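You operate a simulated robot arm through the tools that you are given. There is no shell and no other tool.

Carry out the task below with a simulated robot arm. There is one attempt and no reset: what you move stays moved.

## Task
Put the wire shelf back up on its two posts.
Fine: the grey post goes in the socket by the table's edge, the black post in the socket by the card.
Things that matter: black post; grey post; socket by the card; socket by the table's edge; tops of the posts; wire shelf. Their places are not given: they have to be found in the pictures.

Only the result counts: the job must be done as asked and must still hold three seconds after the hand-in. Knocking over, shifting, dropping, spilling or breaking anything else fails it.

## Robot
A 7-joint arm with a three-finger gripper, fixed in place. Base frame: the origin is on the floor under the middle of its stand, x ahead of it, y to its left, z up; the work surface is at about z = 0.8. Units: m, degrees, N and s.
It reaches about 1.342 m from its shoulder. Its first joint turns from -166.0 to 166.0 degrees. Payload 2.69 kg.
The TCP is the grasp point between the finger pads, 0.03 m short of the fingertips. In the tool frame z runs along the fingers and y along their closing line. The gripper opens to 0.128 m; its body begins 0.117 m behind the TCP.
Orientation is told as [roll, pitch, yaw] about the base's x, y, z axes, in that order, counted from this pose: with the fingers straight down and closing along the base's y, the tool's x points along the base's -x, its y along +y and its z along -z.

## Interface
- The arm moves only by the tool move_arm. Its argument "motion" is a list of rows, each an object of numbers (a shift or turn left out is 0, a gripper value left out holds the last): "dx", "dy", "dz": the shift along the tool's x, y, z in mm; "rx", "ry", "rz": the turn, a rotation vector about the tool's x, y, z in rad; "claw": the gripper command, from -1 (shut) to 1 (fully open), values between in proportion. In form: [{"dx": .., "dy": .., "dz": .., "rx": .., "ry": .., "rz": .., "claw": ..}, ...]. A call has 1 to 20 rows; each row shifts and turns the commanded pose from where the row before left it, along the tool's axes as they then stand. Rows are played at 5 a second. More than 0.05 m and 8.6 degrees between two rows, or a gripper value outside its range, and nothing of the call is played. Where a pose cannot be reached the arm comes as near as it can. A force on the tool above 90 N (or 10 N above the force at the start of the call, whichever is more), or a blocked arm, ends the call early, and 0.2 s more pass. The fingers move at their own pace (about 0.127 m/s each) and stop on an object; they squeeze with about 22 N. The grip force told is the motor's: it shows also when the fingers shut on nothing. Time passes only in rows, and 0.2 s behind the last, so rows that do not move let the fingers close. It gives the time, the measured TCP pose, the force on the tool (base axes), the opening and the grip force at its end, in the units of the frame above (readings bear some noise), with the torque about the TCP (base axes, N m) and any sound that the robot's microphone picked up.
- Cameras (640 x 400 px; columns grow to the right, rows downward): "scene" is fixed at [0.0487, -0.4996, 1.3944]; the picture's right is [0.90, -0.43, 0.00], its down [-0.14, -0.29, -0.95] and it looks along [0.41, 0.85, -0.32] (base axes); focal length 349 px, centre (320, 200). "wrist" rides on the gripper at [0.058, 0.054, -0.131] in the tool frame; the picture's right is [-0.68, 0.74, 0.00], its down [-0.62, -0.56, -0.55] and it looks along [-0.40, -0.37, 0.84] (tool axes); focal length 234 px, centre (320, 200).
- get_image(camera): a new picture of that camera. It takes no simulated time.
- raise_lower(by): moves the trunk up (or, below 0, down) by that many m; the arm rides with it, the base frame stays. It gives what a move gives, with no picture.
- point_at(camera, pixels): for up to 12 pixels [column, row] of the newest picture of that camera ("zoom" is the newest enlarged one), the place [x, y, z] in the base frame of the surface seen there, good to about 0.002 m. It takes no simulated time.
- zoom(camera, box): a new picture of the part [left, top, right, bottom] of that camera's present view, enlarged. It takes no simulated time.
- sign_off(): hands the job in; it is judged then, once.

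Open the gripper and draw the arm clear of the work before you hand the job in, unless the task says otherwise.

The tools are called as name(argument=value, ...) on one line, values as JSON. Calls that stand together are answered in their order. move_arm: Moves the arm, as the interface text tells. Its arguments: {"type":"object","properties":{"motion":{"type":"array","items":{"type":"object","properties":{"dx":{"type":"number"},"dy":{"type":"number"},"dz":{"type":"number"},"rx":{"type":"number"},"ry":{"type":"number"},"rz":{"type":"number"},"claw":{"type":"number"}}}}},"required":["motion"]} The other tools are called the same way: raise_lower (by) moves the trunk up or down; get_image (camera) takes a picture; point_at (camera, pixels) gives the place of the surface under pixels of a picture; zoom (camera, box) takes an enlarged picture of a part of a camera's view; sign_off () hands the job in.

At the start:

```text
clock: 0.0
ee_pos: [0.2813, 0.6083, 1.1985]
tool_rot: [0.0, 0.0, 0.0]
force: [-0.2, 0.5, -0.9]
wrist_torque: [0.0, 0.01, 0.0]
grip_width: 0.1277
finger_force: 0.0
trunk travel left (down, up): [-0.15, 0.2]
```

scene: 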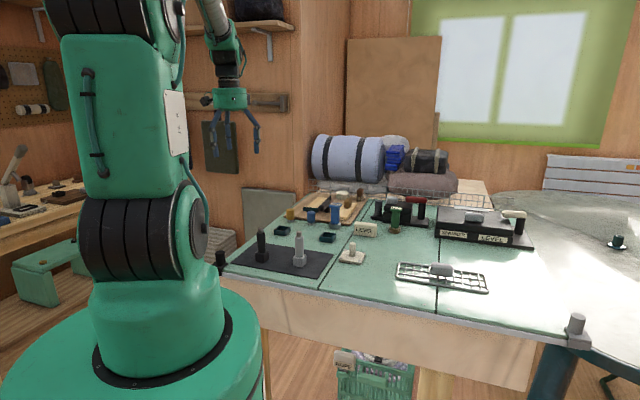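
wrist: 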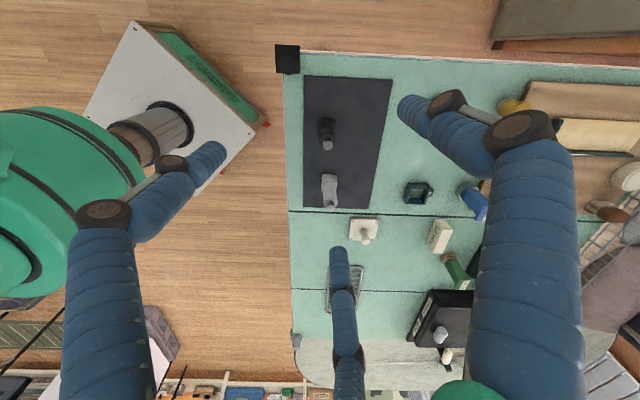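

The scene shows a dark mat with a black and a grey post (262,245 and 299,250), sockets (maybe dark squares at 282,231 and 327,237), and the wire shelf at (441,277). I'll zoom in on these parts.

zoom(camera="scene", box=[220, 180, 380, 280])

zoom(camera="scene", box=[360, 190, 540, 302])

zoom(camera="wrist", box=[270, 40, 510, 190])

zoom(camera="wrist", box=[280, 180, 500, 318])

```text
4.00 times, centred on (300, 230) of scene
```

zoom: 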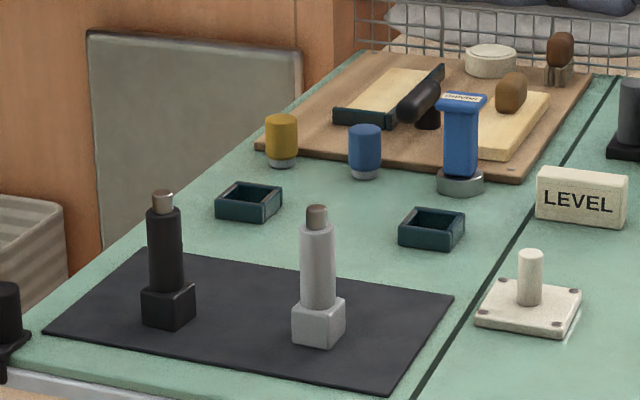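

```text
3.56 times, centred on (450, 246) of scene
```

zoom: 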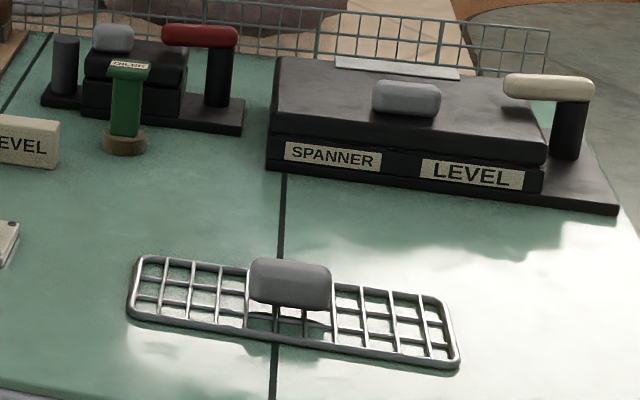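

```text
2.67 times, centred on (390, 115) of wrist
```

zoom: 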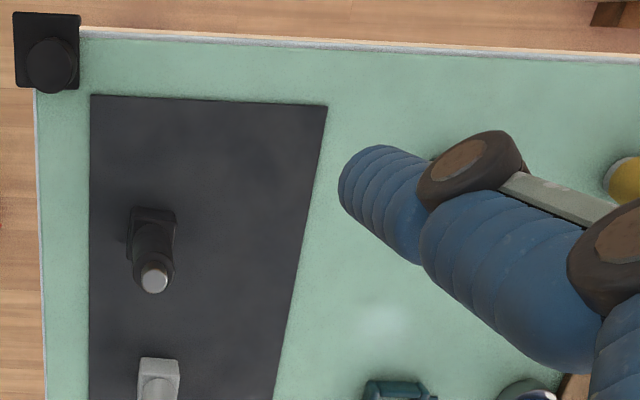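

```text
2.90 times, centred on (390, 249) of wrist
```

zoom: 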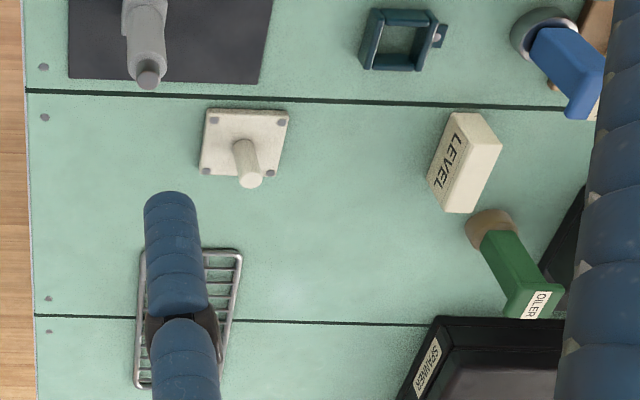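

The two teal boxes with square holes are the sockets: the left one is by the table's edge, the right one by the LEVEL card. I'll measure the posts and sockets in an enlarged view.

zoom(camera="scene", box=[240, 216, 350, 285])

```text
5.80 times, centred on (295, 250) of scene
```

zoom: 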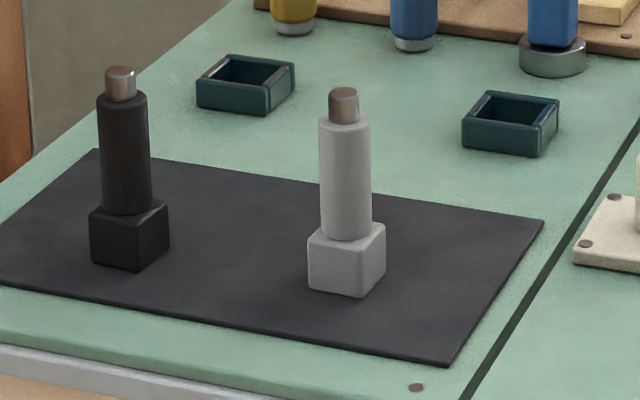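

Clear view: black post at (125,170), grey post at (345,190), left socket (245,85), right socket (510,122). I'll read their coordinates.

point_at(camera="zoom", pixels=[[120, 71], [125, 160], [137, 220], [92, 208], [137, 215], [167, 200], [342, 91], [345, 180], [309, 238], [355, 243], [385, 225], [358, 295]])

point_at(camera="zoom", pixels=[[198, 80], [266, 88], [295, 63], [229, 55], [245, 78], [267, 114], [463, 122], [537, 130], [558, 100], [488, 91], [510, 115], [536, 156]])

```text
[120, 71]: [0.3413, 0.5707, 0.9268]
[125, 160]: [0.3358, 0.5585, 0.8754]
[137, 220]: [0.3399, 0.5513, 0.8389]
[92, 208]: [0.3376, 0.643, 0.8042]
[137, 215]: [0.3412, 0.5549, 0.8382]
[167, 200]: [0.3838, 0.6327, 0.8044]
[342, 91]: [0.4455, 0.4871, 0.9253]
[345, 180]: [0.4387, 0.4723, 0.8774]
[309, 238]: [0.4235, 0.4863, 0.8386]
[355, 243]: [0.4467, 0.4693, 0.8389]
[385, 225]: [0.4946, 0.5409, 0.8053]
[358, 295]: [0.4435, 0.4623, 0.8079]
```

```text
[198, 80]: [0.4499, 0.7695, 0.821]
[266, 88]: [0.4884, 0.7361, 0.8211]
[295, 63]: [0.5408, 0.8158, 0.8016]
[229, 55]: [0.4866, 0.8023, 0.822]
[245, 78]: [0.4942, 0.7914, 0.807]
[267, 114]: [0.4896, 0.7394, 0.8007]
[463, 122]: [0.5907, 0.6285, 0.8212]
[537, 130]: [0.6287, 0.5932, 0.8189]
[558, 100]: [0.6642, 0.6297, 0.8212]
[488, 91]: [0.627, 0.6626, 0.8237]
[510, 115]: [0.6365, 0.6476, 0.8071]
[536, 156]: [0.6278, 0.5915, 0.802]
```

Now I measure the wire shelf and the surroundings (cards, other tools) from an enlarged scene view.

zoom(camera="scene", box=[386, 245, 498, 315])

```text
5.71 times, centred on (442, 280) of scene
```

zoom: 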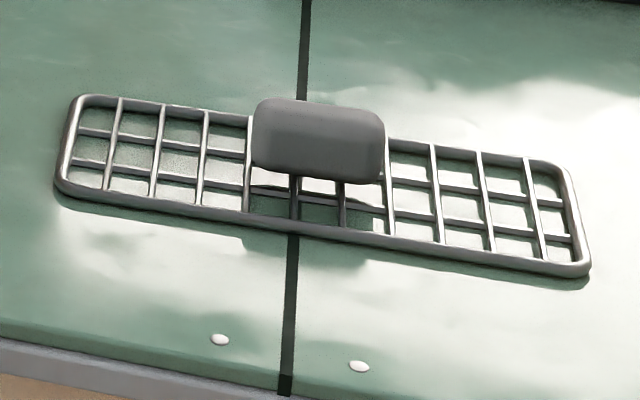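

The shelf lies flat, with a grey handle block in the middle (318,140). I read the corners, handle and rim heights.

point_at(camera="zoom", pixels=[[80, 98], [60, 185], [565, 172], [583, 268], [318, 110], [318, 145], [262, 110], [375, 120], [300, 185], [200, 215], [120, 160], [440, 330]])

point_at(camera="scene", pixels=[[362, 228], [365, 236], [352, 256], [396, 222], [440, 238], [283, 215], [312, 216], [335, 214], [340, 205], [270, 260], [333, 265], [330, 252]])

```text
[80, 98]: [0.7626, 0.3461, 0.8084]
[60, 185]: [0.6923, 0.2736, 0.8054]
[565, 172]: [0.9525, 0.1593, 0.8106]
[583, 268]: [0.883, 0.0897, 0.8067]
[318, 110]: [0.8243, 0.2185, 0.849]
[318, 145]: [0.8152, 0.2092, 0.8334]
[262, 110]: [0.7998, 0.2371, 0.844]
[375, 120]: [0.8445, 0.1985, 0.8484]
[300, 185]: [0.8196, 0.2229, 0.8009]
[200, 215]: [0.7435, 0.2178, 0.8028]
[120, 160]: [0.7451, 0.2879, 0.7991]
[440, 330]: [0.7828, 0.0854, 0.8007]
```

```text
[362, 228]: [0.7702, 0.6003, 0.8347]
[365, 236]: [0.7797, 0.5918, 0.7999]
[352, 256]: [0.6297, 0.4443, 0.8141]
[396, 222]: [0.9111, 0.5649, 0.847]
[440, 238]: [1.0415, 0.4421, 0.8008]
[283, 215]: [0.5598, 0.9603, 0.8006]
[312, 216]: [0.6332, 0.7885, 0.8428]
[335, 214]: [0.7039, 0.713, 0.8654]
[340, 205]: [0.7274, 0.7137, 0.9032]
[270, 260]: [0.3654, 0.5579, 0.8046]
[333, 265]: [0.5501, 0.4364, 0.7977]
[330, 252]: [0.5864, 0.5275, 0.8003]
```

The shelf is about 0.27 × 0.10 m centred near (0.823, 0.217). I'll take close wrist zooms of the posts and the right socket to get their yaw.

zoom(camera="wrist", box=[300, 100, 380, 150])

zoom(camera="wrist", box=[300, 160, 380, 210])

zoom(camera="wrist", box=[380, 165, 460, 215])

```text
8.00 times, centred on (340, 125) of wrist
```

zoom: 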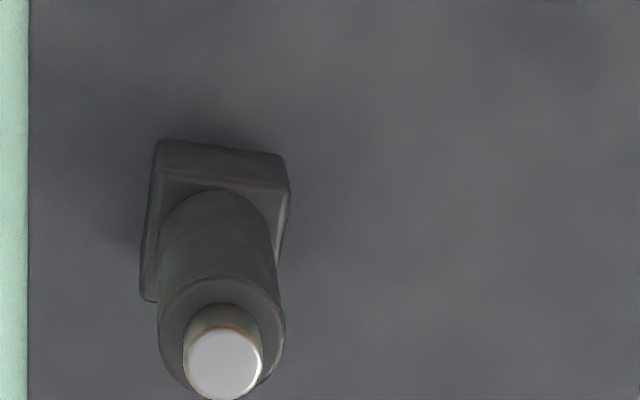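

```text
8.00 times, centred on (340, 185) of wrist
```

zoom: 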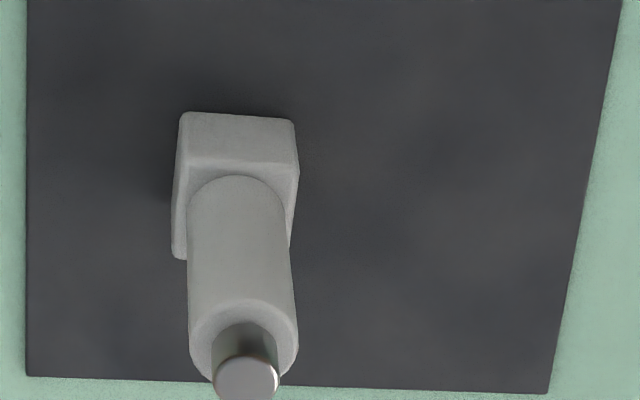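

```text
8.00 times, centred on (420, 190) of wrist
```

zoom: 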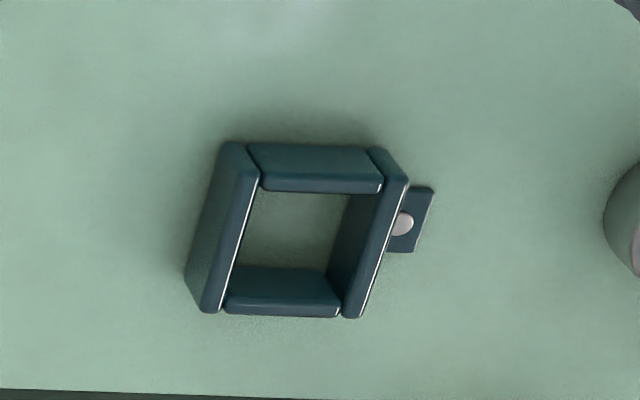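

The right socket frame is clear; I read its top rim corners inside and outside.

point_at(camera="zoom", pixels=[[229, 145], [254, 180], [205, 308], [225, 300], [380, 150], [353, 192], [406, 183], [355, 314], [336, 305], [262, 190], [290, 225], [404, 223]])

zoom(camera="wrist", box=[300, 160, 380, 210])

```text
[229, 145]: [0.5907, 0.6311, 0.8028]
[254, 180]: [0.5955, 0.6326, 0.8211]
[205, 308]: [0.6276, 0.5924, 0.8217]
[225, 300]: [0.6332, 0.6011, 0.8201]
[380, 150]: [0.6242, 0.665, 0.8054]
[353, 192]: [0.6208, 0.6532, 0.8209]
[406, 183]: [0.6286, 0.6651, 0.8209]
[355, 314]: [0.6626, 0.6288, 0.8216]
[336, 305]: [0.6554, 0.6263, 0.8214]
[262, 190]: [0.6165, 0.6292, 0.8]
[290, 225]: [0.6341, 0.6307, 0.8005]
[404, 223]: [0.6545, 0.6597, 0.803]
```

```text
8.00 times, centred on (340, 185) of wrist
```

zoom: 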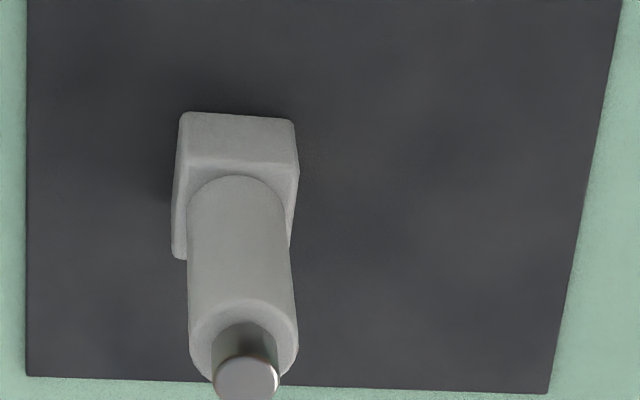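

I read the grey post's base block corners, shaft rim and pin from this zoom, then look at the black post again.

point_at(camera="zoom", pixels=[[186, 115], [292, 123], [189, 162], [293, 168], [182, 250], [293, 200], [197, 335], [246, 310], [294, 335], [246, 380], [219, 380], [275, 380]])

zoom(camera="wrist", box=[300, 100, 380, 150])

```text
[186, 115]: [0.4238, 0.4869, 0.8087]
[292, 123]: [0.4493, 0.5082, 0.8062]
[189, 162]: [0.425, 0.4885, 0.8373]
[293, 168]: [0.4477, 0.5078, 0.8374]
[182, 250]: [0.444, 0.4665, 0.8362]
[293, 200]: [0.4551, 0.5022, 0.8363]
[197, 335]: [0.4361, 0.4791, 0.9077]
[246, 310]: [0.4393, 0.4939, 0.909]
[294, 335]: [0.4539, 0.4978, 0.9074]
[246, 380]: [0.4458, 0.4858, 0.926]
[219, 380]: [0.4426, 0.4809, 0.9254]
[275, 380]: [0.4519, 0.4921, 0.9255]
```

```text
8.00 times, centred on (340, 125) of wrist
```

zoom: 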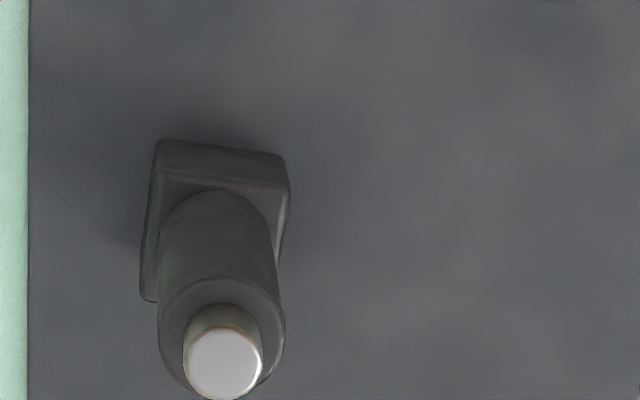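

I read the black post's block corners, shaft and pin.

point_at(camera="zoom", pixels=[[160, 143], [283, 156], [163, 176], [284, 186], [148, 295], [287, 205], [162, 330], [220, 285], [278, 330], [224, 362], [190, 362], [257, 362]])

```text
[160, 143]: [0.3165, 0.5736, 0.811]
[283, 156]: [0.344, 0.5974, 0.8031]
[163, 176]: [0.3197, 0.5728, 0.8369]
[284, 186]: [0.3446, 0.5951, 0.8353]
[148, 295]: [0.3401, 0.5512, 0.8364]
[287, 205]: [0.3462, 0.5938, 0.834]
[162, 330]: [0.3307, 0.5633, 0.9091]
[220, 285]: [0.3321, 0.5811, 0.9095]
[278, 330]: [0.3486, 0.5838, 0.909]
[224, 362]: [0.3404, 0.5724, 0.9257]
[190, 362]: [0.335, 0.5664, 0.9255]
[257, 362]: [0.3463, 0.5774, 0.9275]
```

Both posts: shaft Ø26 mm from z≈0.838 to 0.909 with a Ø15 mm pin to 0.926. Before using the gripper I'll watch how the three fingers close in free air.

zoom(camera="scene", box=[180, 70, 280, 170])

move_arm(motion=[{"claw": -0.6}, {"claw": -0.6}, {"claw": -0.6}, {"claw": -0.6}])

get_image(camera="wrist")

zoom(camera="scene", box=[180, 70, 280, 170])

```text
4.00 times, centred on (230, 120) of scene
```

zoom: 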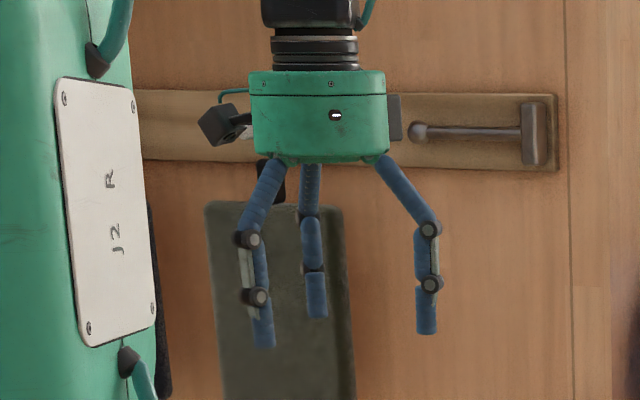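

```text
clock: 1.0
ee_pos: [0.2813, 0.6077, 1.1984]
tool_rot: [0.1, 0.0, 0.0]
force: [0.1, 0.4, 0.4]
wrist_torque: [0.03, -0.01, -0.01]
grip_width: 0.0255
finger_force: 0.1
trunk travel left (down, up): [-0.15, 0.2]
```

```text
taken
```

wrist: 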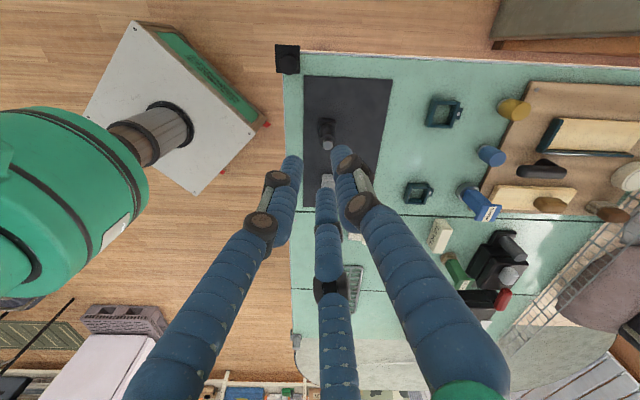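

```text
4.00 times, centred on (230, 120) of scene
```

zoom: 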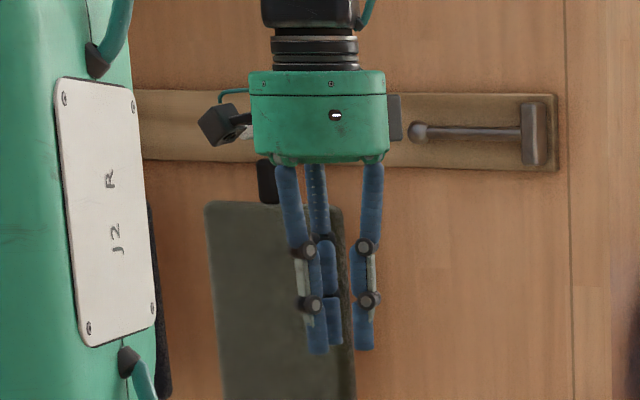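

The fingers close radially at 120°, good for a round shaft, and now the left socket shows at (443,112). I zoom on it and read its rim.

zoom(camera="wrist", box=[403, 87, 483, 137])

```text
8.00 times, centred on (443, 112) of wrist
```

zoom: 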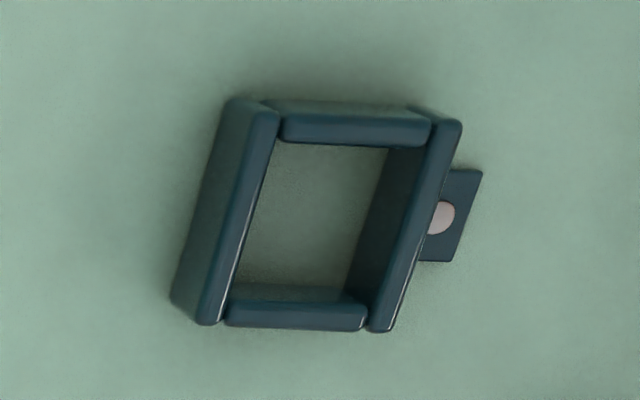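

Left socket frame is in clear view; I read the outer and inner rim corners.

point_at(camera="zoom", pixels=[[248, 115], [275, 118], [200, 320], [220, 315], [458, 125], [432, 128], [378, 327], [362, 322], [283, 132], [428, 138], [230, 308], [362, 312]])

zoom(camera="wrist", box=[390, 60, 640, 216])

```text
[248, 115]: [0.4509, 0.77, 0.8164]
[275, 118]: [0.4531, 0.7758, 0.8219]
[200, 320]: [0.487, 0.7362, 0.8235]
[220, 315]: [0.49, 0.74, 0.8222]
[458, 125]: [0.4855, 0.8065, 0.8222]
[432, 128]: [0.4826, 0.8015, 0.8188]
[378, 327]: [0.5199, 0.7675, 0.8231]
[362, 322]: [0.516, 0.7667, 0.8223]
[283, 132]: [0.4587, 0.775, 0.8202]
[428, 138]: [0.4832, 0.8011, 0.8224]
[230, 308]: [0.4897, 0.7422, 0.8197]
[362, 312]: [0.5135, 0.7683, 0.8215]
```

```text
2.56 times, centred on (515, 138) of wrist
```

zoom: 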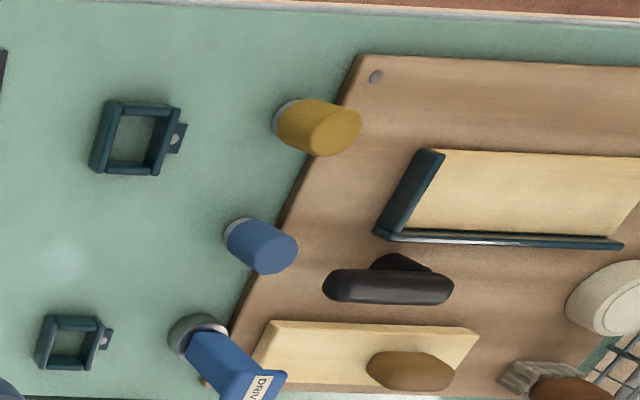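

Left socket centre ≈ (0.486, 0.770), right socket ≈ (0.6275, 0.629), both turned 45°; posts are turned ≈41°. I open partway and move above the black post at (0.341, 0.573), stopping at z≈1.05 to check.

move_arm(motion=[{"dx": -15, "dy": -8.7, "dz": 37, "claw": 0.3}, {"dx": -15, "dy": -8.7, "dz": 37}, {"dx": -15, "dy": -8.7, "dz": 37}, {"dx": -14.7, "dy": -8.7, "dz": 37}, {}])

get_image(camera="wrist")

get_image(camera="scene")

```text
clock: 2.2
ee_pos: [0.3411, 0.5736, 1.0486]
tool_rot: [0.1, 0.0, 0.0]
force: [-0.3, 0.1, -0.8]
wrist_torque: [-0.02, 0.03, 0.01]
grip_width: 0.0832
finger_force: 0.1
trunk travel left (down, up): [-0.15, 0.2]
```

```text
taken
```

wrist: 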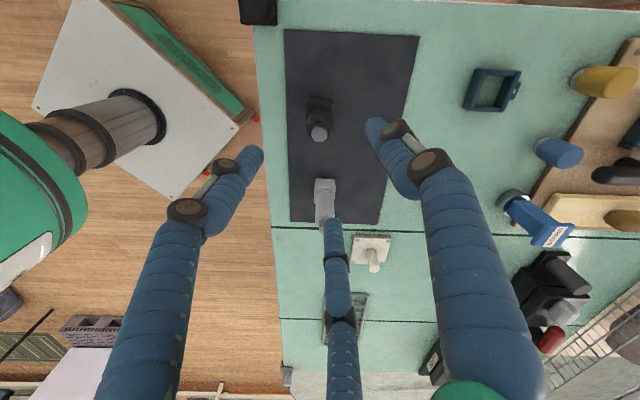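

```text
taken
```

scene: 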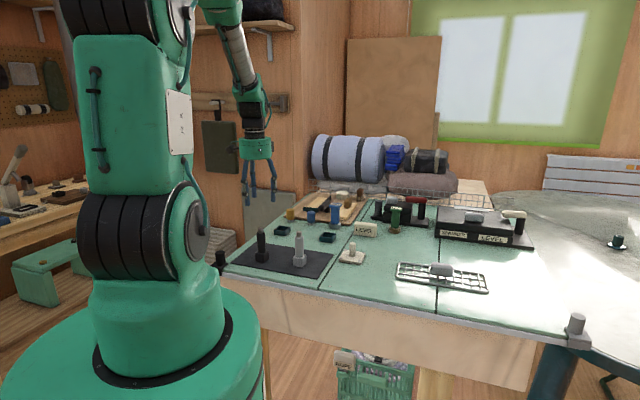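

The gripper is above the black post (pin at about (319,133) in the wrist view). I zoom to re-measure the pin and block with better accuracy.

zoom(camera="wrist", box=[280, 80, 360, 130])

zoom(camera="wrist", box=[280, 95, 360, 145])

```text
8.00 times, centred on (320, 105) of wrist
```

zoom: 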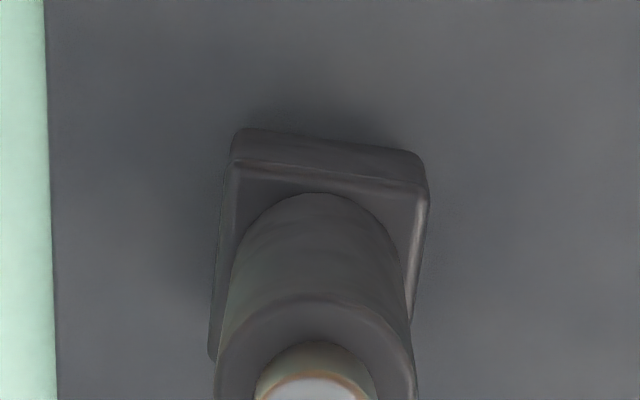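

```text
8.00 times, centred on (320, 120) of wrist
```

zoom: 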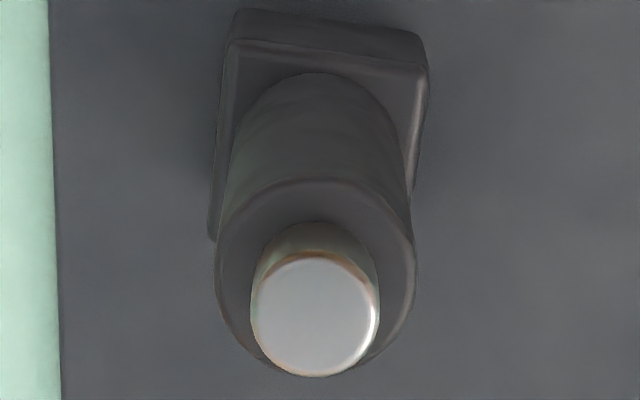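

The pin top and shoulder are sharp here; I read pin rim points and the block's top corners.

point_at(camera="zoom", pixels=[[315, 315], [258, 320], [372, 315], [315, 368], [315, 265], [232, 48], [422, 75], [212, 232], [228, 45], [425, 70], [225, 280], [405, 280]])

```text
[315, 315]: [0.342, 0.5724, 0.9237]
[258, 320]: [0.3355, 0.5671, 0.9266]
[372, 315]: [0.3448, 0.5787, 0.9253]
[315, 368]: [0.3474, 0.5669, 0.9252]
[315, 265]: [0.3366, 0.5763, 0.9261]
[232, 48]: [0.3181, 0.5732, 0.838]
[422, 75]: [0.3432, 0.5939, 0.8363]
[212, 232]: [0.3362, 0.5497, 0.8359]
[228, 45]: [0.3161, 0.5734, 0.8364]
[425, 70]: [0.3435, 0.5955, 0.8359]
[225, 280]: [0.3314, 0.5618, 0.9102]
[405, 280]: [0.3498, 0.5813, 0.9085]
```

Pin centre ≈ (0.341, 0.572), top z≈0.926, so the TCP is well aligned. I descend straight to z≈0.877 with the fingers open to 83 mm.

move_arm(motion=[{"dy": -1.3, "dz": 35}, {"dz": 35}, {"dz": 35}, {"dz": 30}, {"dz": 20}, {"dz": 16.5}, {}])

get_image(camera="wrist")

zoom(camera="scene", box=[210, 170, 340, 280])

```text
clock: 3.8
ee_pos: [0.3421, 0.572, 0.8784]
tool_rot: [0.0, -0.1, 0.0]
force: [-0.3, 0.9, 0.0]
wrist_torque: [-0.01, -0.01, 0.0]
grip_width: 0.0833
finger_force: 0.1
trunk travel left (down, up): [-0.15, 0.2]
```

```text
taken
```

wrist: 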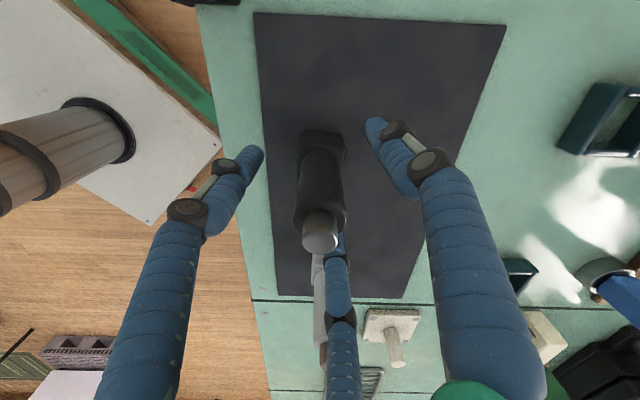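

```text
3.64 times, centred on (275, 225) of scene
```

zoom: 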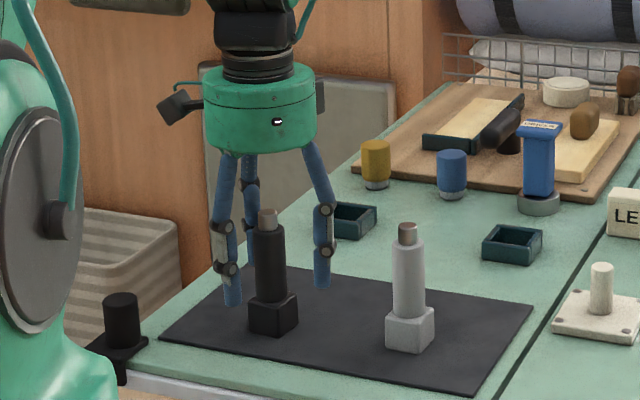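

The black post stands in the middle of the three fingers. I close on the shaft step by step.

move_arm(motion=[{"claw": 0.0}, {"claw": -0.25}, {"claw": -0.45}, {"claw": -0.6}, {"claw": -1}, {"claw": -1}, {"claw": -1}])

get_image(camera="wrist")

zoom(camera="scene", box=[210, 170, 340, 280])

```text
clock: 5.4
ee_pos: [0.3425, 0.5717, 0.8775]
tool_rot: [0.0, -0.1, 0.1]
force: [0.3, 0.7, 0.0]
wrist_torque: [0.02, -0.03, 0.0]
grip_width: 0.0285
finger_force: 22.3
trunk travel left (down, up): [-0.15, 0.2]
```

```text
taken
```

wrist: 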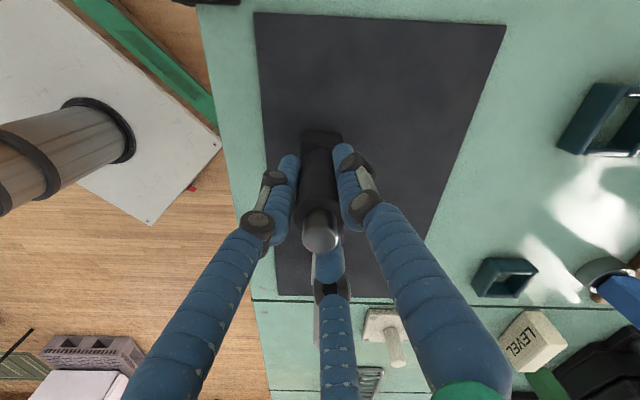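

```text
3.64 times, centred on (275, 225) of scene
```

zoom: 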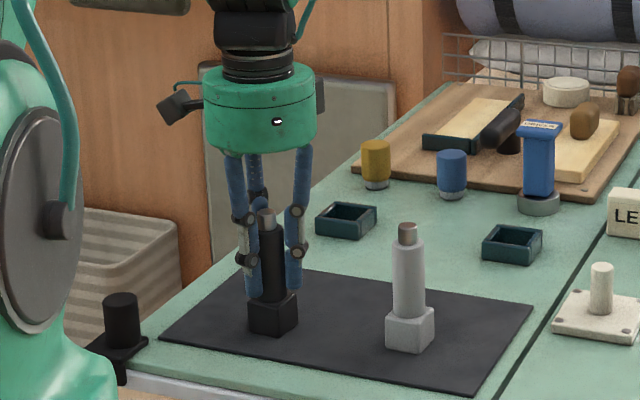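

The grip is on (28.5 mm, 22 N). I lift straight up by 170 mm and check the hold.

move_arm(motion=[{"dz": -10}, {"dz": -20}, {"dz": -35}, {"dz": -35}, {"dz": -35}, {"dz": -35}, {}])

get_image(camera="scene")

zoom(camera="scene", box=[210, 130, 340, 240])

```text
clock: 7.0
ee_pos: [0.3412, 0.5719, 1.0496]
tool_rot: [0.0, 0.0, 0.0]
force: [-0.4, 0.3, -0.8]
wrist_torque: [0.02, -0.06, 0.03]
grip_width: 0.0286
finger_force: 22.4
trunk travel left (down, up): [-0.15, 0.2]
```

```text
taken
```

scene: 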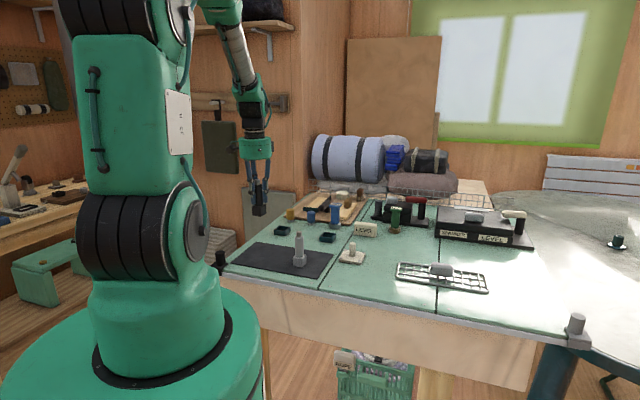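

```text
3.64 times, centred on (275, 185) of scene
```

zoom: 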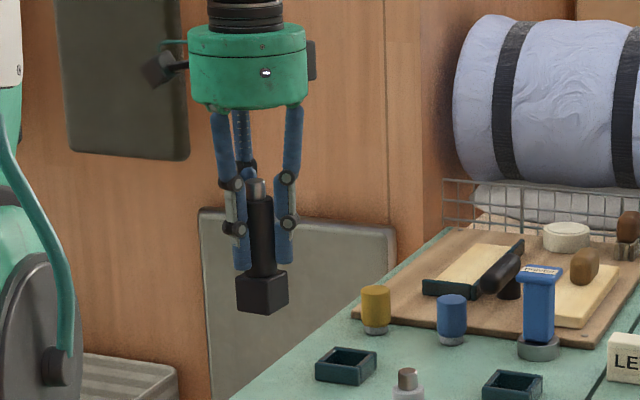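

The black post hangs straight. I carry it to above the right socket at (0.6275, 0.629) and turn it by about 5° to match the socket.

move_arm(motion=[{"dx": -20, "dy": 4, "dz": -10}, {"dx": -36, "dy": 7.2}, {"dx": -36, "dy": 7.2}, {"dx": -36, "dy": 7.2}, {"dx": -36, "dy": 7.2}, {"dx": -36, "dy": 7.2}, {"dx": -36, "dy": 7.2}, {"dx": -30, "dy": 6}, {"dx": -20.3, "dy": 3.9}, {"rz": -0.03}, {"rz": -0.03}, {"rz": -0.027}, {}])

get_image(camera="wrist")

zoom(camera="scene", box=[260, 140, 400, 260])

```text
clock: 9.8
ee_pos: [0.6278, 0.629, 1.0579]
tool_rot: [0.0, 0.1, 5.0]
force: [-0.3, 0.7, -1.6]
wrist_torque: [-0.04, -0.02, 0.0]
grip_width: 0.0286
finger_force: 22.2
trunk travel left (down, up): [-0.15, 0.2]
```

```text
taken
```

wrist: 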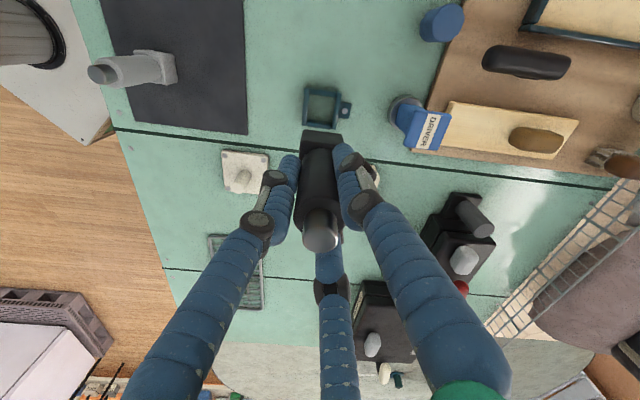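

```text
3.33 times, centred on (330, 200) of scene
```

zoom: 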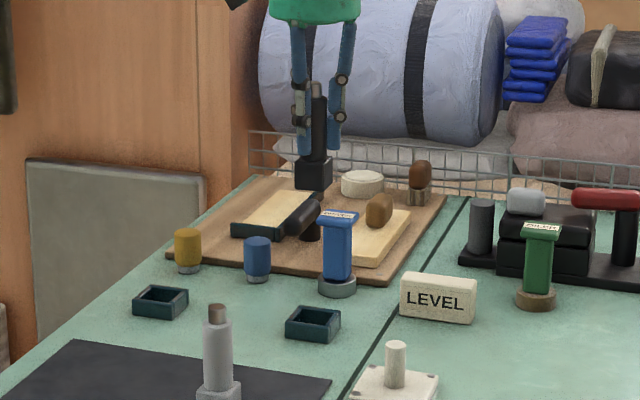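

The post is above the socket (socket at (322,105), block below it in the wrist view). I zoom to compare block and socket headings.

zoom(camera="wrist", box=[280, 75, 376, 135])

```text
6.67 times, centred on (328, 105) of wrist
```

zoom: 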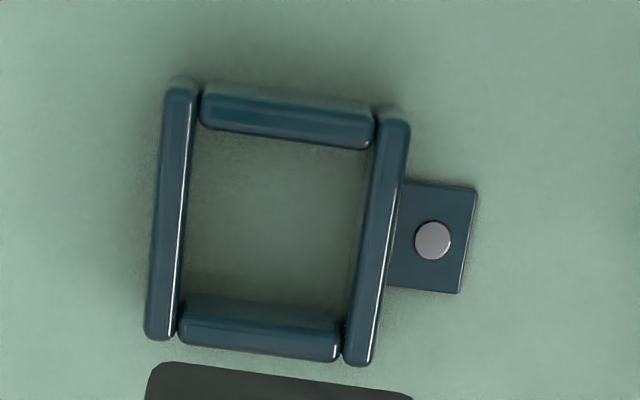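

Block edge and socket bars run parallel (about 7° in the picture). I read the socket's rim midpoints to fix its centre.

point_at(camera="zoom", pixels=[[172, 215], [392, 235], [286, 112], [262, 330], [188, 215], [372, 235], [286, 140], [262, 312], [158, 325], [180, 95], [358, 350], [393, 118]])

zoom(camera="wrist", box=[280, 120, 376, 180])

```text
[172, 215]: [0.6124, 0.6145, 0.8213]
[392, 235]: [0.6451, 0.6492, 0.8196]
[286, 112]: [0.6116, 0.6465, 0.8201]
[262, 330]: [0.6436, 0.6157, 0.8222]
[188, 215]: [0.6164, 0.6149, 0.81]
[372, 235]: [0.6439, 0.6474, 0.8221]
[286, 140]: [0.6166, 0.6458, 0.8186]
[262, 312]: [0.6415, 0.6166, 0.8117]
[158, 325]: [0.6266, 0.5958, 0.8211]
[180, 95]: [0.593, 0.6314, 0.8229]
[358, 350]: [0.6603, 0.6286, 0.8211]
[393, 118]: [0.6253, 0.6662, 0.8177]
```

```text
6.67 times, centred on (328, 150) of wrist
```

zoom: 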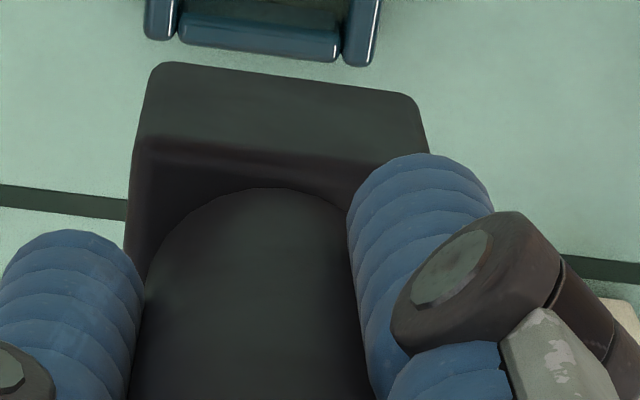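

Socket centre comes out at ≈ (0.6277, 0.6305). I shift 1.5 mm and go down to hover with the block bottom ~2 cm above the rim.

move_arm(motion=[{"dy": 1.5, "dz": 30}, {"dz": 35}, {"dz": 35}, {"dz": 25}, {"dz": 15}, {}])

zoom(camera="scene", box=[270, 170, 390, 260])

get_image(camera="wrist")

```text
clock: 11.2
ee_pos: [0.627, 0.6299, 0.9175]
tool_rot: [0.0, 0.0, 5.0]
force: [0.5, -0.6, -2.3]
wrist_torque: [0.02, 0.03, 0.0]
grip_width: 0.0285
finger_force: 21.6
trunk travel left (down, up): [-0.15, 0.2]
```

```text
4.44 times, centred on (330, 215) of scene
```

zoom: 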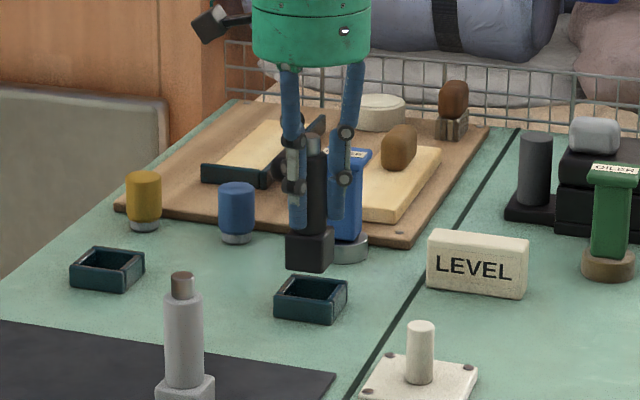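

```text
taken
```

wrist: 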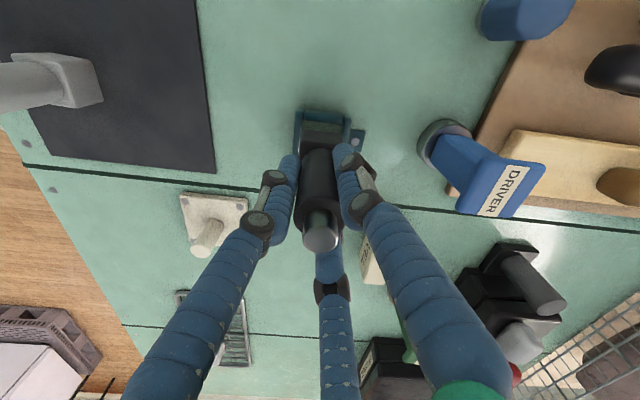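

The block hovers right over the socket. I check the block's corners against the socket with a tighter scene zoom.

zoom(camera="scene", box=[310, 205, 350, 235])

```text
13.33 times, centred on (330, 220) of scene
```

zoom: 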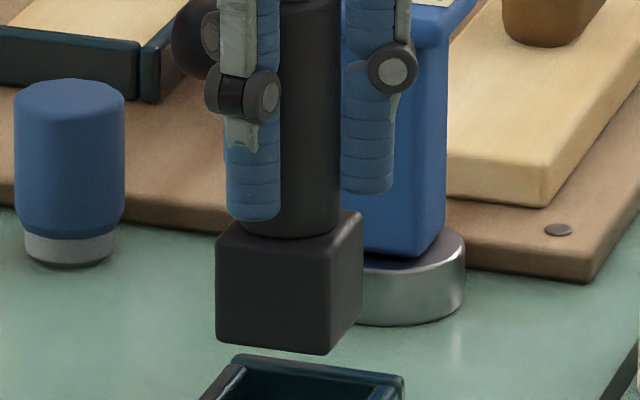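

The block's edges are sharp; I read its visible corners.

point_at(camera="zoom", pixels=[[221, 245], [328, 255], [359, 218], [221, 335], [329, 350], [358, 315], [222, 290], [329, 300], [358, 265], [275, 290], [345, 290], [236, 362]])

```text
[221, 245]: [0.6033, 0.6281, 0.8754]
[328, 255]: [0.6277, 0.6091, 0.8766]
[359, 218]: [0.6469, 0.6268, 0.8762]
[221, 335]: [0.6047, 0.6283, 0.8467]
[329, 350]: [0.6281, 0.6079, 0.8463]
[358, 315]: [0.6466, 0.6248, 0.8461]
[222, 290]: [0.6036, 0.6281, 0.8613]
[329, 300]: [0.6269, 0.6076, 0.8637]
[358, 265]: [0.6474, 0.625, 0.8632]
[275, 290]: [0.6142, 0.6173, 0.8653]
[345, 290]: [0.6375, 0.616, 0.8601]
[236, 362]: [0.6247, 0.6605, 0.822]
```

Block centre ≈ (0.6268, 0.629), bottom z≈0.845. I nudge 0.8 mm and lower into the socket to about 3 mm above the floor.

move_arm(motion=[{"dx": -0.9, "dy": 0.7, "dz": 12}, {"dz": 12}, {"dz": 8}, {"dz": 6}, {"dz": 3}, {}])

zoom(camera="scene", box=[300, 200, 360, 250])

zoom(camera="wrist", box=[260, 80, 388, 160])

```text
clock: 12.6
ee_pos: [0.6286, 0.6307, 0.8764]
tool_rot: [0.1, 0.0, 5.0]
force: [4.1, -3.3, -1.1]
wrist_torque: [-0.16, -0.18, 0.08]
grip_width: 0.0282
finger_force: 21.2
trunk travel left (down, up): [-0.15, 0.2]
```

```text
8.00 times, centred on (330, 225) of scene
```

zoom: 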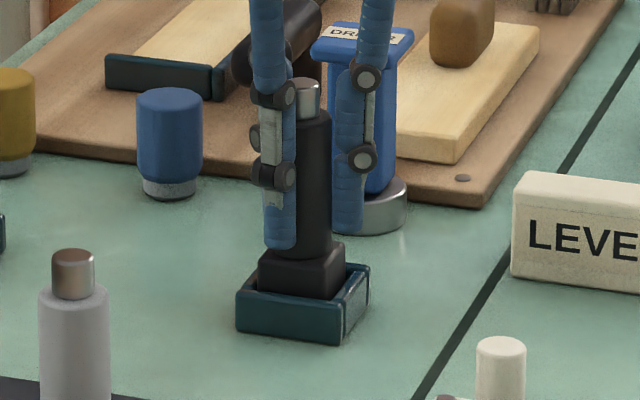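

```text
5.00 times, centred on (324, 120) of wrist
```

zoom: 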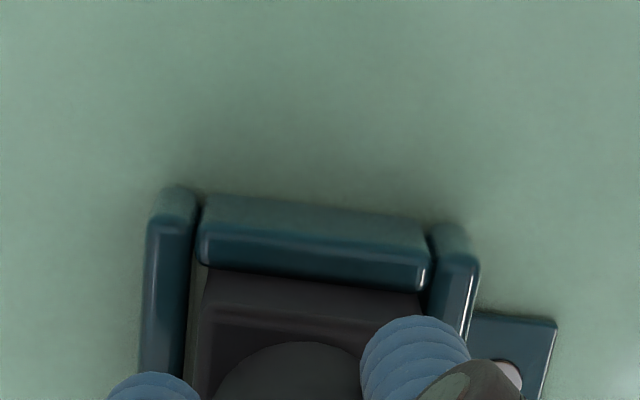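

The block is in the socket, but a sideways force (4, −3 N) shows it touching the back-left bar. I look closer at the gaps all round.

zoom(camera="scene", box=[316, 222, 352, 246])

zoom(camera="wrist", box=[285, 110, 365, 160])

```text
16.00 times, centred on (334, 234) of scene
```

zoom: 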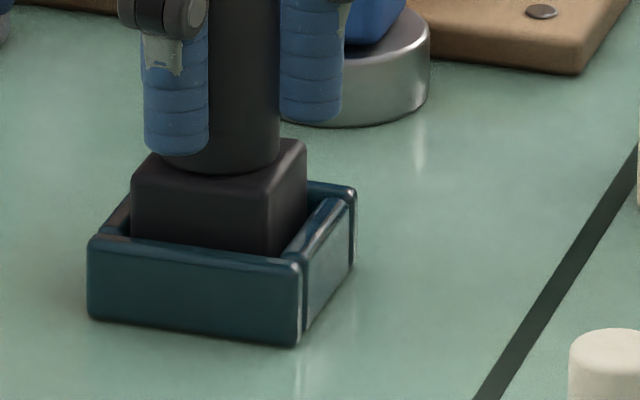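

```text
8.00 times, centred on (325, 135) of wrist
```

zoom: 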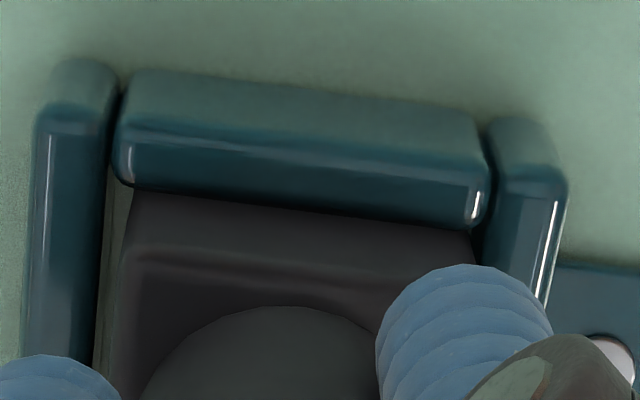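

The force comes from the back-left bar, so I shift the post 2 mm toward +x −y and watch the force.

move_arm(motion=[{"dx": -0.65, "dy": -0.75}, {"dx": -0.65, "dy": -0.75}, {}])

zoom(camera="scene", box=[316, 222, 352, 246])

zoom(camera="wrist", box=[285, 110, 365, 160])

```text
clock: 13.4
ee_pos: [0.63, 0.6299, 0.8775]
tool_rot: [-0.1, 0.0, 5.0]
force: [-0.2, -0.6, -1.8]
wrist_torque: [0.03, -0.01, 0.05]
grip_width: 0.0287
finger_force: 22.1
trunk travel left (down, up): [-0.15, 0.2]
```

```text
16.00 times, centred on (334, 234) of scene
```

zoom: 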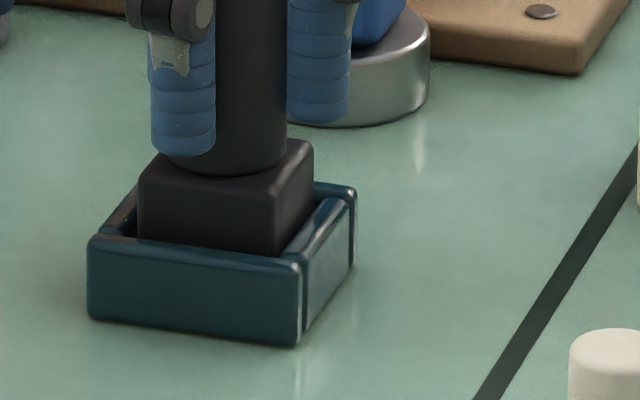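

```text
8.00 times, centred on (325, 135) of wrist
```

zoom: 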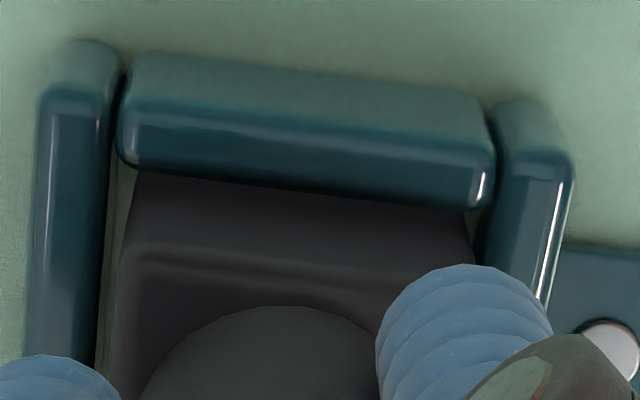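

The sideways force is gone. I measure the block corners and socket bars in a fresh scene zoom to judge the centring.

zoom(camera="scene", box=[316, 222, 352, 246])

point_at(camera="zoom", pixels=[[142, 182], [272, 194], [308, 148], [145, 215], [272, 230], [312, 185], [95, 240], [294, 267], [350, 192], [130, 195], [330, 205], [200, 252]])

```text
16.00 times, centred on (334, 234) of scene
```

zoom: 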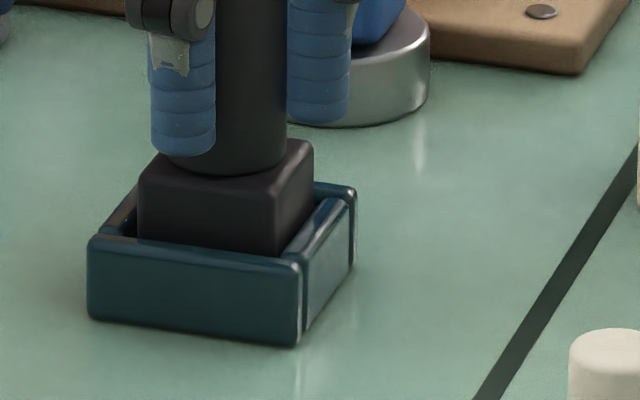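

```text
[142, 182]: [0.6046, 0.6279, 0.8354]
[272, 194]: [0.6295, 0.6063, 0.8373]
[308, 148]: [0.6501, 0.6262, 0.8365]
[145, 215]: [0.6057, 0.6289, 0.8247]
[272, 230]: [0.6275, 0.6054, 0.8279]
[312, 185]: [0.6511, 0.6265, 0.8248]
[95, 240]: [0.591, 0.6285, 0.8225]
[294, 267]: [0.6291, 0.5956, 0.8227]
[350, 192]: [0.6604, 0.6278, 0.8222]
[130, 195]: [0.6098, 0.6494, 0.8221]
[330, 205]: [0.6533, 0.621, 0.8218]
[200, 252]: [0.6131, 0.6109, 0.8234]
```

Gaps look fine on all sides and there is no side load. I lower the last 3–4 mm in 1 mm steps to set the post on the socket floor.

move_arm(motion=[{"dz": 1}, {"dz": 1}, {}])

```text
clock: 14.2
ee_pos: [0.6299, 0.63, 0.875]
tool_rot: [0.0, 0.1, 5.1]
force: [0.1, 0.1, -0.7]
wrist_torque: [0.01, 0.01, -0.01]
grip_width: 0.0286
finger_force: 22.2
trunk travel left (down, up): [-0.15, 0.2]
```

No load yet; I continue down in 1 mm steps.

move_arm(motion=[{"dz": 1}, {"dz": 1}, {}])

```text
clock: 15.0
ee_pos: [0.6295, 0.6303, 0.8747]
tool_rot: [0.1, 0.0, 5.1]
force: [-1.2, -1.7, 9.8]
wrist_torque: [-0.05, 0.26, 0.03]
grip_width: 0.0288
finger_force: 22.1
trunk travel left (down, up): [-0.15, 0.2]
```

Upward force of 9.8 N at z≈0.874: the post stands on the socket floor. I ease off 0.7 mm and open the fingers gently to about 60 mm.

move_arm(motion=[{"dz": -0.7}, {"claw": -0.5}, {"claw": -0.4}, {"claw": -0.25}, {"claw": -0.05}, {}])

zoom(camera="scene", box=[300, 190, 372, 250])

get_image(camera="wrist")

```text
clock: 16.4
ee_pos: [0.631, 0.6298, 0.8723]
tool_rot: [0.0, -0.1, 5.0]
force: [0.8, 0.1, 0.0]
wrist_torque: [-0.03, 0.01, 0.02]
grip_width: 0.0607
finger_force: 0.0
trunk travel left (down, up): [-0.15, 0.2]
```

```text
6.67 times, centred on (336, 220) of scene
```

zoom: 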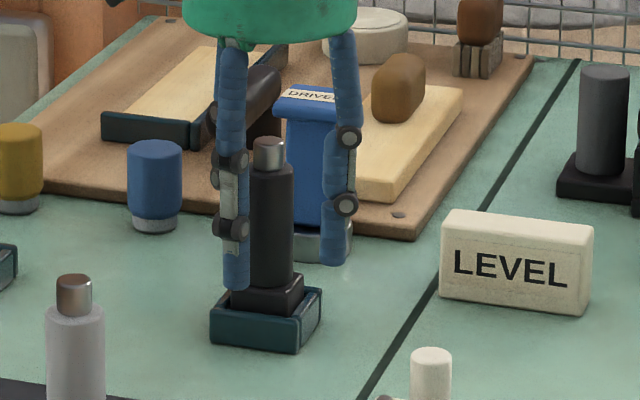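

```text
taken
```

wrist: 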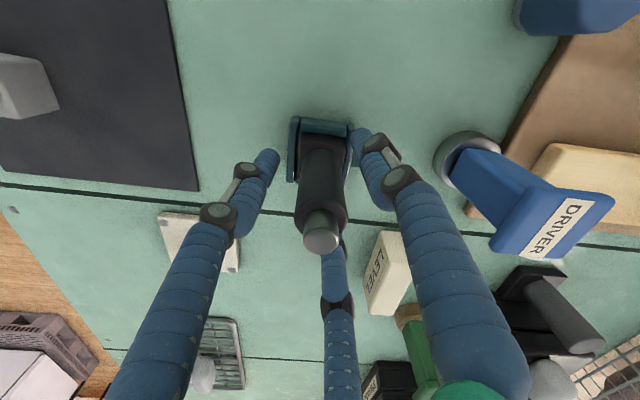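

The black post stands free in the socket by the LEVEL card. I raise the gripper straight up 150 mm.

move_arm(motion=[{"dz": -15}, {"dz": -30}, {"dz": -35}, {"dz": -35}, {"dz": -35}, {}])

zoom(camera="scene", box=[310, 195, 358, 245])

get_image(camera="wrist")

```text
clock: 17.8
ee_pos: [0.6278, 0.6293, 1.0229]
tool_rot: [0.0, 0.0, 5.1]
force: [-1.0, -0.6, 0.5]
wrist_torque: [-0.01, -0.04, -0.02]
grip_width: 0.0608
finger_force: 0.0
trunk travel left (down, up): [-0.15, 0.2]
```

```text
8.00 times, centred on (334, 220) of scene
```

zoom: 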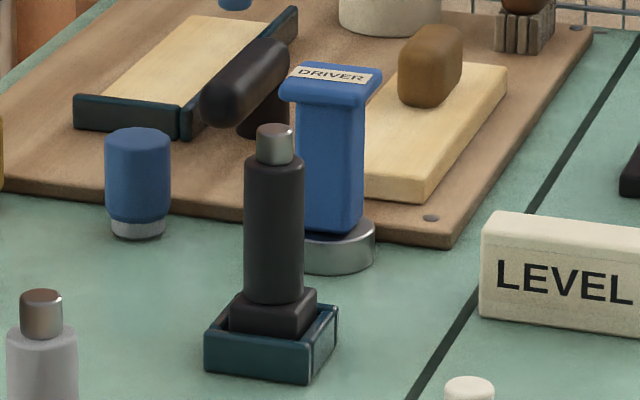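

```text
taken
```

wrist: 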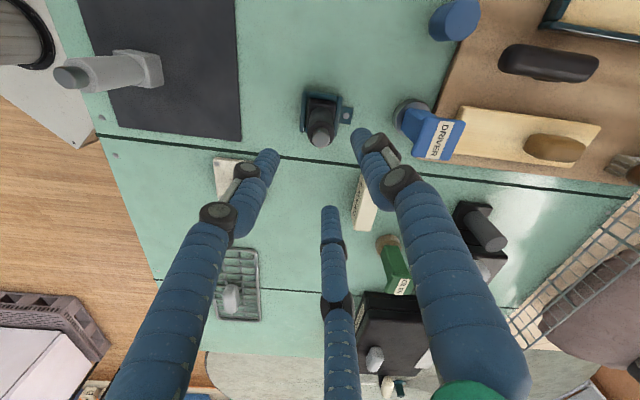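

The black post is seated upright. I zoom the wrist view to record its pin position and the gaps in the socket.

zoom(camera="wrist", box=[287, 90, 367, 140])

```text
8.00 times, centred on (327, 115) of wrist
```

zoom: 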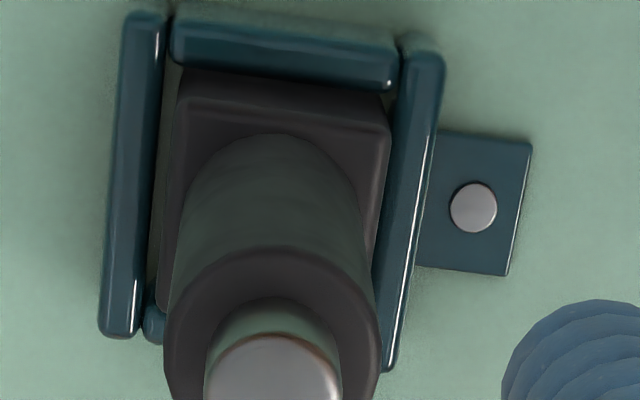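

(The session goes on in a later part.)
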